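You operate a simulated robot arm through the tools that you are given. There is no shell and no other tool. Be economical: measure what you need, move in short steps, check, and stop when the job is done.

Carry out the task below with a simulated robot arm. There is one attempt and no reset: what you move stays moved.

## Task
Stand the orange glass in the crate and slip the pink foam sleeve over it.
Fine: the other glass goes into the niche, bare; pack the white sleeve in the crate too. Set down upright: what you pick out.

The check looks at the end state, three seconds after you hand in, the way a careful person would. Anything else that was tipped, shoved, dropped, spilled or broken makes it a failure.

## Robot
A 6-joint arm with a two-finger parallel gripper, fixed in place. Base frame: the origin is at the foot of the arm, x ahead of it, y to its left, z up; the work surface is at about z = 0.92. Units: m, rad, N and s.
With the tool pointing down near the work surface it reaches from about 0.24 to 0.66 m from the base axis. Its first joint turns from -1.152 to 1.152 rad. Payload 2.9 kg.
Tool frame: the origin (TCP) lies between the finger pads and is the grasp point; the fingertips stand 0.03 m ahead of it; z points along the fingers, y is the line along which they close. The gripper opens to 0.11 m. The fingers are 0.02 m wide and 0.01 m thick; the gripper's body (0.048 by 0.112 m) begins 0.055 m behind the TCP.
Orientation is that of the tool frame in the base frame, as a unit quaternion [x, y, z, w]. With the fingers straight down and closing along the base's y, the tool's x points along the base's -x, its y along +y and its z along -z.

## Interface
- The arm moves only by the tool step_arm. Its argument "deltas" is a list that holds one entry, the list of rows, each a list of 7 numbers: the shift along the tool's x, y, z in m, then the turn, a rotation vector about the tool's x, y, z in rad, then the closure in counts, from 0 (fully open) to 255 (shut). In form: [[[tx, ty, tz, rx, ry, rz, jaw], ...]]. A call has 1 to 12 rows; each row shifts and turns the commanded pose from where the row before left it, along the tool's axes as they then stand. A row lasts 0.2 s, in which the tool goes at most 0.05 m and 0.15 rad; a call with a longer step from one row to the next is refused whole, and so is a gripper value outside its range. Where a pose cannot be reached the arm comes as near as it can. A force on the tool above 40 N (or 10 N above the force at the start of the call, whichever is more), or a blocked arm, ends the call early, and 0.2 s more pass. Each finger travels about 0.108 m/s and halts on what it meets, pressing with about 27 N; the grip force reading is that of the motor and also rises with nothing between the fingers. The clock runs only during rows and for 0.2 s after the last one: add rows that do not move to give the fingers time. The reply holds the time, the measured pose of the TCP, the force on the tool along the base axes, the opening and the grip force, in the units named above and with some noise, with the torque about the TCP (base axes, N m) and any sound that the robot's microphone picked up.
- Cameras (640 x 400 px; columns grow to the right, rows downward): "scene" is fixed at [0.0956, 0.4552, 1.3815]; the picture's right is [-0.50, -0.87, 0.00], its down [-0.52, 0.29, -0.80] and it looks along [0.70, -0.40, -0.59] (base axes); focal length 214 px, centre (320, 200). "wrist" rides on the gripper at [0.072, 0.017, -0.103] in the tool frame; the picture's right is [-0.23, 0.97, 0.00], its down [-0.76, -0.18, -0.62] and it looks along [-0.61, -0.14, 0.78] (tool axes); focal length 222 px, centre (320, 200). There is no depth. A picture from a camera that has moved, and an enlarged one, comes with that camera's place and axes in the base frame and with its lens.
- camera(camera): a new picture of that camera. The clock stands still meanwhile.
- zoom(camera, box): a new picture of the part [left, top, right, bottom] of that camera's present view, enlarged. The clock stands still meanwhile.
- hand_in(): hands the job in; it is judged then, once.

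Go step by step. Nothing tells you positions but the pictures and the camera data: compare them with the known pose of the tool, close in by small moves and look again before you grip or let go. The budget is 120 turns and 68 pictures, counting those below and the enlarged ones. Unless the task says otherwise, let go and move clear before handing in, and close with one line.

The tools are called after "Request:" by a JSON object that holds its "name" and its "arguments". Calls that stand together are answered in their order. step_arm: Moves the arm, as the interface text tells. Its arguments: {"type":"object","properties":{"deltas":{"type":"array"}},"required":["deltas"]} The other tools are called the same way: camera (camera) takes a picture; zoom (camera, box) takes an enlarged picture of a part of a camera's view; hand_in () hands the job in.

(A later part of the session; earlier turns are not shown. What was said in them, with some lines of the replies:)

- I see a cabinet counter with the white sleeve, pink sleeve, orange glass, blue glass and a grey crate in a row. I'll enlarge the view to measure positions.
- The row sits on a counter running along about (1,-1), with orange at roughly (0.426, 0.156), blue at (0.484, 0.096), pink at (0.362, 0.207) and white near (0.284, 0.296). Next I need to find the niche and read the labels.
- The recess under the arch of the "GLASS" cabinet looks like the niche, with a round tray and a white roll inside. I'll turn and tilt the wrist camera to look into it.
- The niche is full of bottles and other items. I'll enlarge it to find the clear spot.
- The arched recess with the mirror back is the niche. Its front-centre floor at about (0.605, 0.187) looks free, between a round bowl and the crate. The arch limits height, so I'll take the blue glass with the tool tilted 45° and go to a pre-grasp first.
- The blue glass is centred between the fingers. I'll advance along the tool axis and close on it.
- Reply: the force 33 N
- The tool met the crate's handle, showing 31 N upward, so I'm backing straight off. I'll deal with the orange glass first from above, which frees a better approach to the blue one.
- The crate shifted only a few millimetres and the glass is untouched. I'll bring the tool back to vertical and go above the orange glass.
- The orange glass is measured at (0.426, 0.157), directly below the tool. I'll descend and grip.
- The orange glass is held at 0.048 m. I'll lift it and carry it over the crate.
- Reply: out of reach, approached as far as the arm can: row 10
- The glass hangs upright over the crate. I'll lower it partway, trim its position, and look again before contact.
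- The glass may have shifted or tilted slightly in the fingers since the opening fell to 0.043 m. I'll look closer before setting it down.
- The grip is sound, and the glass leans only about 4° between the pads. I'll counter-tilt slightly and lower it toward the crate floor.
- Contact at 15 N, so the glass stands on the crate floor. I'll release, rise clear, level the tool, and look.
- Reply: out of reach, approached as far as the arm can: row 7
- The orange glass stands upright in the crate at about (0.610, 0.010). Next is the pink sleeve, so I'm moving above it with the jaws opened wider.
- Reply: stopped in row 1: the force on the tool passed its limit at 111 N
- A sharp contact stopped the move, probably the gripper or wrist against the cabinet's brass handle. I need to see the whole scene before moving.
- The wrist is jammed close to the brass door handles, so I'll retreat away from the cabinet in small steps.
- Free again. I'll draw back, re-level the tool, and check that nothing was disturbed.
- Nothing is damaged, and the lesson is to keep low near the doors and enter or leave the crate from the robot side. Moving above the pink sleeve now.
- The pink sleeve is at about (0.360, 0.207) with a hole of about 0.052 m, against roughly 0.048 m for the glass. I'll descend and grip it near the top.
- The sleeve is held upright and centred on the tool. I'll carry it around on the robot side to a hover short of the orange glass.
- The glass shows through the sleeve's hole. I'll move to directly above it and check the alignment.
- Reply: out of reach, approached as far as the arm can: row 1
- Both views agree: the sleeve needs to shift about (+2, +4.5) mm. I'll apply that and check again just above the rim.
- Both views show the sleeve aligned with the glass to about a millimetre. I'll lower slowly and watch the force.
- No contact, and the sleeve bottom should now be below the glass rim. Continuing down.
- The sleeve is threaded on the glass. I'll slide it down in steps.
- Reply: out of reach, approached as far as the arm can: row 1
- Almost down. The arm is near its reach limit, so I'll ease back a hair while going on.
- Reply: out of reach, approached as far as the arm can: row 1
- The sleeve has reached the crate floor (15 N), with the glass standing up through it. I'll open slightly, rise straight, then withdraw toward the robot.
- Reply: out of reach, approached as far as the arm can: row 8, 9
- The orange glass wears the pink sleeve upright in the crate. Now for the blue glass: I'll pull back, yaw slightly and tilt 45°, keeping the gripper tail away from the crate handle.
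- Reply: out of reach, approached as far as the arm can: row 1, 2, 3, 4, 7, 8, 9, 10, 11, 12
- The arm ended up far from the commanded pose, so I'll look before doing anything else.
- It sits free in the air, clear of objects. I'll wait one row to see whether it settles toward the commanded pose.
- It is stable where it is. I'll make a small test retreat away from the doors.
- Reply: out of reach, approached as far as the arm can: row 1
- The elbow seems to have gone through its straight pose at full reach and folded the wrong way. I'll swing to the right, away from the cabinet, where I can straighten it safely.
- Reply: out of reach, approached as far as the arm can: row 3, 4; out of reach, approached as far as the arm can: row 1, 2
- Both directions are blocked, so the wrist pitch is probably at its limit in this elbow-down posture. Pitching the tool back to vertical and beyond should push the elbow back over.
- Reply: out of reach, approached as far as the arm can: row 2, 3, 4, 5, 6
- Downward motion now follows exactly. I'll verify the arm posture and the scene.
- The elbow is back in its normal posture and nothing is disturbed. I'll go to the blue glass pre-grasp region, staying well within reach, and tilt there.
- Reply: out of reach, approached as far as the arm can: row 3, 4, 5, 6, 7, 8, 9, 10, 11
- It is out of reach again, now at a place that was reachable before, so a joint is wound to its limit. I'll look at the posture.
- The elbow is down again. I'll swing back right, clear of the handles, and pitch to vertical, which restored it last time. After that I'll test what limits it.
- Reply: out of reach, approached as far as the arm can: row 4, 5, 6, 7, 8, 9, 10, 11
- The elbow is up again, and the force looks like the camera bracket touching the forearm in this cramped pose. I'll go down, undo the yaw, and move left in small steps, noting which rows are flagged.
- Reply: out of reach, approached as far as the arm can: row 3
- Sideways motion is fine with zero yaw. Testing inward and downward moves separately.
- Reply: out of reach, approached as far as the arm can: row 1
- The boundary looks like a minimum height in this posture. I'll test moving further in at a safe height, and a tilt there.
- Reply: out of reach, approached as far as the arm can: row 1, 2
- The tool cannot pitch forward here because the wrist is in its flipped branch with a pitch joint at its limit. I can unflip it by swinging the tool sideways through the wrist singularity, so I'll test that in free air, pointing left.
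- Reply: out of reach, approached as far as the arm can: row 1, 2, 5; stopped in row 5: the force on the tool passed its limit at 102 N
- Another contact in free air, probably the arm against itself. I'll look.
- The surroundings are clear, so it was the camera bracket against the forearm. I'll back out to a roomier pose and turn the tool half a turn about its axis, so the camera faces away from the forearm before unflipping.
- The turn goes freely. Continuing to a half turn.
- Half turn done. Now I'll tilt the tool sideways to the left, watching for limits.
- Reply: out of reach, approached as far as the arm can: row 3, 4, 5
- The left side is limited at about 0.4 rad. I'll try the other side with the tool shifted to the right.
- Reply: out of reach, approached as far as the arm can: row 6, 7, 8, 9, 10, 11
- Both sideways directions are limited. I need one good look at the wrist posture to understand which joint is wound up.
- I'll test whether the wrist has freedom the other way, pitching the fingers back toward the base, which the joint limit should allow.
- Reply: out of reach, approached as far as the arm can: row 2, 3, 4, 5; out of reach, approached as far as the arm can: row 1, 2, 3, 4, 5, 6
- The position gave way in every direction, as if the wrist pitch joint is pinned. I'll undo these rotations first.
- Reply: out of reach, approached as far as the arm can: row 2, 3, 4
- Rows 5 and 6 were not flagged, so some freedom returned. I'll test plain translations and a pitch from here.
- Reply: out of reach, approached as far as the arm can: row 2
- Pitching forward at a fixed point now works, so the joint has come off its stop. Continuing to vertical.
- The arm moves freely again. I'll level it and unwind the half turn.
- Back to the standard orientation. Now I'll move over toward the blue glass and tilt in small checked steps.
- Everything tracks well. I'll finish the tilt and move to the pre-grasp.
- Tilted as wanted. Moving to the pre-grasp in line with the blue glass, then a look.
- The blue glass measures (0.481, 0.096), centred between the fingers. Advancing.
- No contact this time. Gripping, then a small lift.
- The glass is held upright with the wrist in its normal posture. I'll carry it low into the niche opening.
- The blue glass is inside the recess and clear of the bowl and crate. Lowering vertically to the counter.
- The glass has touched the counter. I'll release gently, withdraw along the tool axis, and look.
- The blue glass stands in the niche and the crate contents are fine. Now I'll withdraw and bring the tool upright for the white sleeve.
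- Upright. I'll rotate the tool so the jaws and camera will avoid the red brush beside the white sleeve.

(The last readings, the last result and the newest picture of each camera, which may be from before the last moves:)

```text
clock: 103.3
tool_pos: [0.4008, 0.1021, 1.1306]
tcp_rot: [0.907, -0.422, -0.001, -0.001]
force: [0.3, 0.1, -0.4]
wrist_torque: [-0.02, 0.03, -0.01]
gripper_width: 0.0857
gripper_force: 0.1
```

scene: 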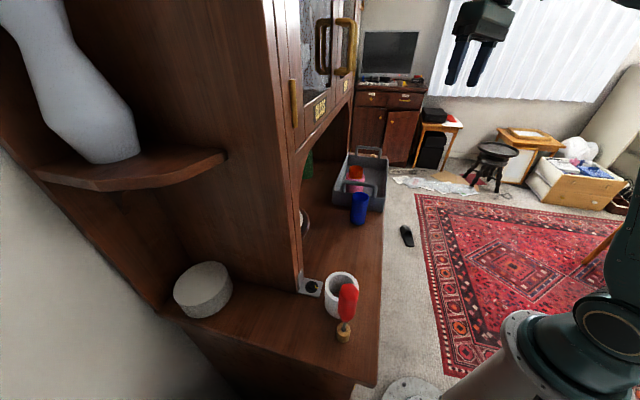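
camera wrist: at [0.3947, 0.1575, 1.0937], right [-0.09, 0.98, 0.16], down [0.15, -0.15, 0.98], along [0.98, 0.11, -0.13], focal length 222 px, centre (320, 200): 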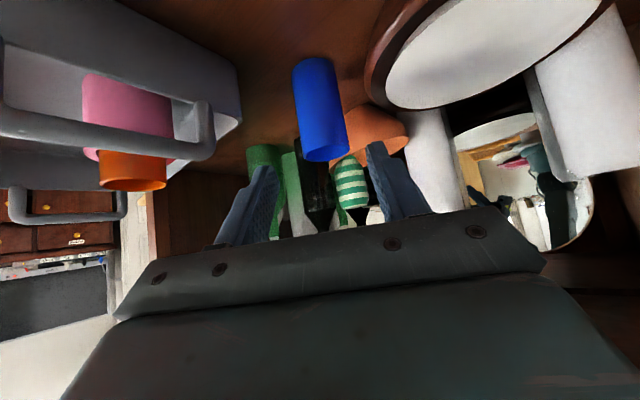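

Orientation reached without trouble. Moving above the white sleeve at a height that clears the brush.

Request:
{"name": "step_arm", "arguments": {"deltas": [[[-0.0372, -0.0058, -0.004, 0, 0, 0, 56], [-0.0372, -0.0058, -0.004, 0, 0, 0, 56], [-0.0372, -0.0058, -0.004, 0, 0, 0, 56], [-0.0372, -0.0058, -0.004, 0, 0, 0, 56], [-0.0372, -0.0058, -0.004, 0, 0, 0, 56], [-0.0372, -0.0058, 0, 0, 0, 0, 56], [0, 0, 0, 0, 0, 0, 56]]]}}

Request:
{"name": "camera", "arguments": {"camera": "wrist"}}

```text
clock: 104.9
tool_pos: [0.2831, 0.2961, 1.1499]
tcp_rot: [0.906, -0.423, -0.001, -0.002]
force: [-0.5, -0.9, -1.0]
wrist_torque: [-0.03, -0.04, -0.01]
gripper_width: 0.0861
gripper_force: 0.1
```

```text
6 pictures are left
camera wrist: at [0.318, 0.2287, 1.2534], right [-0.89, -0.45, 0.0], down [-0.35, 0.7, 0.62], along [-0.28, 0.56, -0.78], focal length 222 px, centre (320, 200)
```

wrist: 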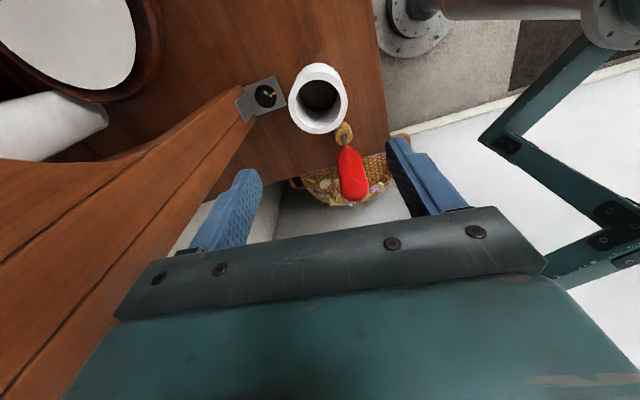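

I'll zoom in to locate the sleeve and brush precisely before descending.

Request:
{"name": "zoom", "arguments": {"camera": "wrist", "box": [240, 50, 400, 210]}}

```text
2.50 times, centred on (320, 130) of wrist
camera zoom: at [0.318, 0.2287, 1.2534], right [-0.89, -0.45, 0.0], down [-0.35, 0.7, 0.62], along [-0.28, 0.56, -0.78], focal length 555 px, centre (320, 375)
```

zoom: 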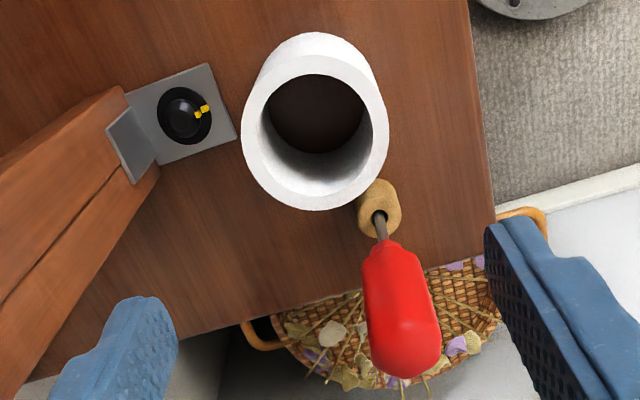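

The sleeve is at (0.286, 0.295) and the brush axis is about 0.06 m away, on the clear side of the gripper. I'll grip only the top 2 cm so the wrist stays above the brush.

Request:
{"name": "step_arm", "arguments": {"deltas": [[[0.0035, -0.001, 0.03, 0, 0, 0, 56], [0, 0, 0.03, 0, 0, 0, 56], [0, 0, 0.03, 0, 0, 0, 56], [0, 0, 0.02, 0, 0, 0, 56], [0, 0, 0, 0, 0, 0, 56]]]}}

Request:
{"name": "step_arm", "arguments": {"deltas": [[[0, 0, 0.015, 0, 0, 0, 56], [0, 0, 0.015, 0, 0, 0, 56], [0, 0, 0.014, 0, 0, 0, 56], [0, 0, 0, 0, 0, 0, 56]]]}}

Request:
{"name": "zoom", "arguments": {"camera": "scene", "box": [280, 230, 400, 350]}}

```text
clock: 106.1
tool_pos: [0.2857, 0.2929, 1.0393]
tcp_rot: [0.906, -0.423, 0.0, -0.001]
force: [-0.5, -0.2, 0.8]
wrist_torque: [-0.02, -0.02, -0.03]
gripper_width: 0.0857
gripper_force: 0.1
```

```text
clock: 107.1
tool_pos: [0.2857, 0.294, 0.9973]
tcp_rot: [0.906, -0.423, -0.001, -0.001]
force: [-0.2, 0.1, 0.2]
wrist_torque: [0.02, -0.02, -0.04]
gripper_width: 0.0858
gripper_force: 0.0
```

```text
3.33 times, centred on (340, 290) of scene
camera zoom: at [0.0956, 0.4552, 1.3815], right [-0.5, -0.87, 0.0], down [-0.52, 0.29, -0.8], along [0.7, -0.4, -0.59], focal length 715 px, centre (253, -100)
```

zoom: 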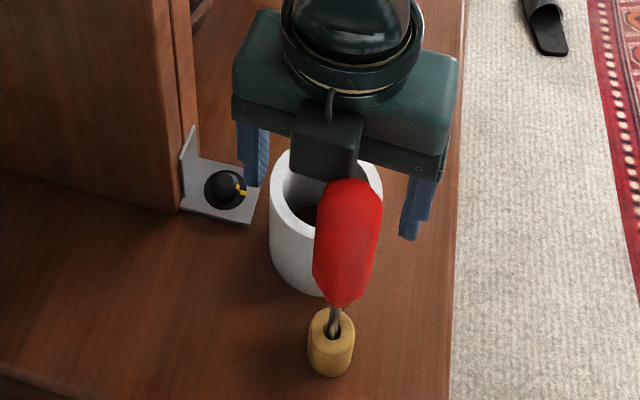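

The fingers straddle the sleeve and nothing touches the brush. Closing and lifting straight up.

Request:
{"name": "step_arm", "arguments": {"deltas": [[[0, 0, 0, 0, 0, 0, 85], [0, 0, 0, 0, 0, 0, 140], [0, 0, 0, 0, 0, 0, 140], [0, 0, 0, 0, 0, 0, 140]]]}}

Request:
{"name": "step_arm", "arguments": {"deltas": [[[0, 0, -0.02, 0, 0, 0, 140], [0, 0, -0.03, 0, 0, 0, 140], [0, 0, -0.04, 0, 0, 0, 140], [0, 0, -0.04, 0, 0, 0, 140], [0, 0, -0.03, 0, 0, 0, 140], [0, 0, 0, 0, 0, 0, 140]]]}}

```text
clock: 108.1
tool_pos: [0.286, 0.2934, 0.9966]
tcp_rot: [0.906, -0.423, -0.001, -0.001]
force: [-0.4, 0.2, -0.2]
wrist_torque: [0.01, 0.01, -0.01]
gripper_width: 0.0659
gripper_force: 27.4
```

```text
clock: 109.5
tool_pos: [0.2861, 0.2902, 1.1586]
tcp_rot: [0.907, -0.422, -0.001, -0.002]
force: [-0.3, 1.1, 0.1]
wrist_torque: [-0.03, -0.02, -0.02]
gripper_width: 0.0658
gripper_force: 27.1
```

The white sleeve is in hand. I'll turn the tool so the jaws line up with the crate's long side.

Request:
{"name": "step_arm", "arguments": {"deltas": [[[0, 0, 0, 0, 0, 0.1483, 140], [0, 0, 0, 0, 0, 0.1483, 140], [0, 0, 0, 0, 0, 0.1483, 140], [0, 0, 0, 0, 0, 0.1483, 140], [0, 0, 0, 0, 0, 0.1483, 140], [0, 0, 0, 0, 0, 0.1483, 140], [0, 0, 0, 0, 0, 0.1483, 140], [0, 0, 0, 0, 0, 0.1483, 140], [0, 0, 0, 0, 0, 0.1483, 140], [0, 0, 0, 0, 0, 0.1483, 140], [0, 0, 0, 0, 0, 0, 140]]]}}

```text
clock: 111.9
tool_pos: [0.2869, 0.2945, 1.1563]
tcp_rot: [-0.382, 0.924, 0.001, 0.0]
force: [0.3, 0.2, -0.4]
wrist_torque: [-0.01, 0.01, -0.03]
gripper_width: 0.0655
gripper_force: 26.2
```

Now carrying it around on the robot side to just before the crate.

Request:
{"name": "step_arm", "arguments": {"deltas": [[[0.0107, -0.0394, 0.0056, 0, 0, 0, 140], [0.0107, -0.0394, 0.0056, 0, 0, 0, 140], [0.0107, -0.0394, 0.0056, 0, 0, 0, 140], [0.0107, -0.0394, 0.0056, 0, 0, 0, 140], [0.0107, -0.0394, 0.0056, 0, 0, 0, 140], [0.0107, -0.0394, 0.0056, 0, 0, 0, 140], [0.0107, -0.0394, 0.0056, 0, 0, 0, 140], [0.0107, -0.0394, 0.0056, 0, 0, 0, 140], [0.0107, -0.0394, 0.0056, 0, 0, 0, 140], [0.0107, -0.0394, 0.0056, 0, 0, 0, 140], [0, 0, 0, 0, 0, 0, 140]]]}}

```text
clock: 114.3
tool_pos: [0.4876, -0.0627, 1.0989]
tcp_rot: [-0.383, 0.924, 0.002, 0.0]
force: [0.2, 0.1, 0.7]
wrist_torque: [-0.04, 0.04, 0.01]
gripper_width: 0.0659
gripper_force: 26.9
```

Entering over the crate at low height, then a look.

Request:
{"name": "step_arm", "arguments": {"deltas": [[[-0.0253, -0.0265, 0.008, 0, 0, 0, 140], [-0.0253, -0.0265, 0.008, 0, 0, 0, 140], [-0.0253, -0.0265, 0.008, 0, 0, 0, 140], [0, 0, 0, 0, 0, 0, 140]]]}}

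Request:
{"name": "zoom", "arguments": {"camera": "scene", "box": [325, 130, 405, 210]}}

```text
clock: 115.3
tool_pos: [0.5972, -0.0625, 1.0769]
tcp_rot: [-0.383, 0.924, 0.002, 0.001]
force: [0.5, -0.2, -0.4]
wrist_torque: [-0.01, -0.01, -0.02]
gripper_width: 0.0656
gripper_force: 27.3
```

```text
5.00 times, centred on (365, 170) of scene
camera zoom: at [0.0956, 0.4552, 1.3815], right [-0.5, -0.87, 0.0], down [-0.52, 0.29, -0.8], along [0.7, -0.4, -0.59], focal length 1072 px, centre (95, 350)
```

zoom: 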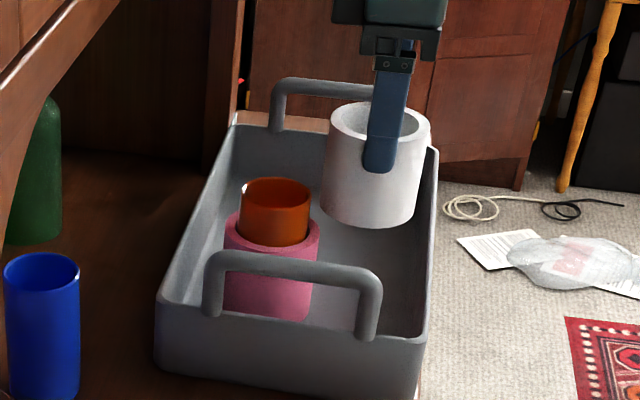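

The white sleeve hovers over the free part of the crate, about 8 cm from the pink one. Lowering.

Request:
{"name": "step_arm", "arguments": {"deltas": [[[0, 0, 0.02, 0, 0, 0, 140], [0, 0, 0.02, 0, 0, 0, 140], [0, 0, 0.015, 0, 0, 0, 140], [0, 0, 0.007, 0, 0, 0, 140], [0, 0, 0, 0, 0, 0, 140]]]}}

Request:
{"name": "step_arm", "arguments": {"deltas": [[[0, 0, 0.004, 0, 0, 0, 140], [0, 0, 0, 0, 0, 0, 140]]]}}

Request:
{"name": "step_arm", "arguments": {"deltas": [[[0, 0, 0.003, 0, 0, 0, 140], [0, 0, 0, 0, 0, 0, 140]]]}}

```text
clock: 116.5
tool_pos: [0.5991, -0.0635, 1.0152]
tcp_rot: [-0.383, 0.924, 0.001, 0.0]
force: [0.1, -0.4, -0.3]
wrist_torque: [-0.01, 0.02, 0.0]
gripper_width: 0.0655
gripper_force: 26.8
```

```text
clock: 117.1
tool_pos: [0.5991, -0.0631, 1.01]
tcp_rot: [-0.383, 0.924, 0.001, 0.001]
force: [-0.4, 1.1, -0.1]
wrist_torque: [0.03, 0.03, 0.01]
gripper_width: 0.0655
gripper_force: 27.1
```

```text
clock: 117.7
tool_pos: [0.5999, -0.063, 1.0068]
tcp_rot: [-0.383, 0.924, 0.001, 0.0]
force: [0.1, -0.2, 0.3]
wrist_torque: [-0.01, 0.02, 0.0]
gripper_width: 0.0656
gripper_force: 27.0
```

Request:
{"name": "step_arm", "arguments": {"deltas": [[[0, 0, 0.003, 0, 0, 0, 140], [0, 0, 0, 0, 0, 0, 140]]]}}

```text
clock: 118.3
tool_pos: [0.5988, -0.0641, 1.0048]
tcp_rot: [-0.383, 0.924, 0.002, 0.001]
force: [-0.4, -0.1, 0.0]
wrist_torque: [0.0, -0.01, 0.02]
gripper_width: 0.0655
gripper_force: 27.1
```

Request:
{"name": "step_arm", "arguments": {"deltas": [[[0, 0, 0.003, 0, 0, 0, 140], [0, 0, 0, 0, 0, 0, 140]]]}}

```text
clock: 118.9
tool_pos: [0.5977, -0.0621, 1.0024]
tcp_rot: [-0.382, 0.924, 0.002, 0.001]
force: [-6.3, 0.9, 17.2]
wrist_torque: [0.09, 0.41, -0.03]
gripper_width: 0.0655
gripper_force: 26.7
```

The white sleeve rests on the crate floor. Releasing, rising straight and drawing back.

Request:
{"name": "step_arm", "arguments": {"deltas": [[[0, 0, -0.001, 0, 0, 0, 110], [0, 0, 0, 0, 0, 0, 80], [0, 0, 0, 0, 0, 0, 80], [0, 0, -0.02, 0, 0, 0, 80], [0, 0, -0.03, 0, 0, 0, 80], [0, 0, -0.03, 0, 0, 0, 80], [0.028, 0.028, 0, 0, 0, 0, 80], [0.028, 0.028, 0, 0, 0, 0, 80], [0.028, 0.028, 0, 0, 0, 0, 80], [0.028, 0.028, 0, 0, 0, 0, 80], [0, 0, 0, 0, 0, 0, 80]]]}}

Request:
{"name": "camera", "arguments": {"camera": "scene"}}

Request:
{"name": "zoom", "arguments": {"camera": "scene", "box": [290, 130, 410, 230]}}

```text
clock: 121.3
tool_pos: [0.4398, -0.0619, 1.0834]
tcp_rot: [-0.382, 0.924, 0.002, 0.0]
force: [0.2, -0.1, 0.7]
wrist_torque: [-0.01, 0.04, 0.01]
gripper_width: 0.0754
gripper_force: 0.1
```

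```text
2 pictures are left
```

scene: 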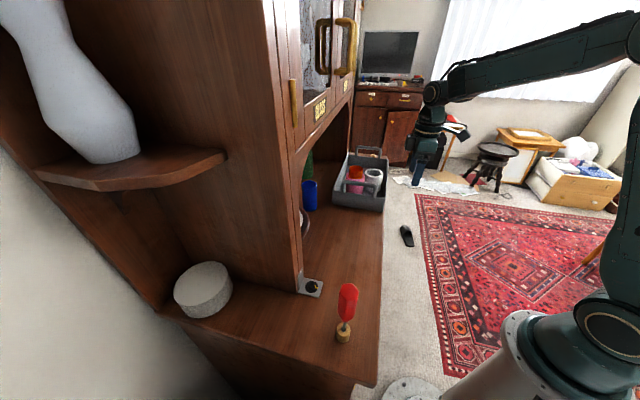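

```text
4.00 times, centred on (350, 180) of scene
camera zoom: at [0.0955, 0.4552, 1.3815], right [-0.5, -0.87, 0.0], down [-0.52, 0.29, -0.8], along [0.7, -0.4, -0.59], focal length 858 px, centre (200, 280)
```

zoom: 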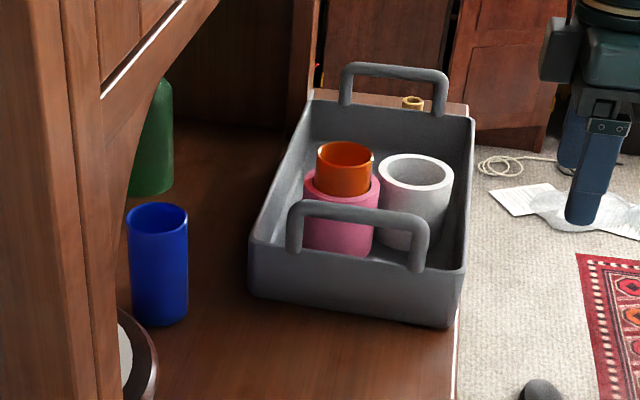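

The orange glass stands in the crate wearing the pink sleeve and the white sleeve stands beside it. The blue glass is bare and upright in the niche, nothing else looks displaced, and the arm is clear, so I'm handing in.

Request:
{"name": "hand_in", "arguments": {}}

```text
The job is handed in.
```

I handed the job in with the orange glass standing in the crate under the pink sleeve, the white sleeve beside it, and the blue glass bare and upright in the niche; on the way the gripper bumped the crate's handle and shifted the crate by a few millimetres, and the arm had hard contacts near the cabinet doors, with no damage or displacement visible in the final pictures.
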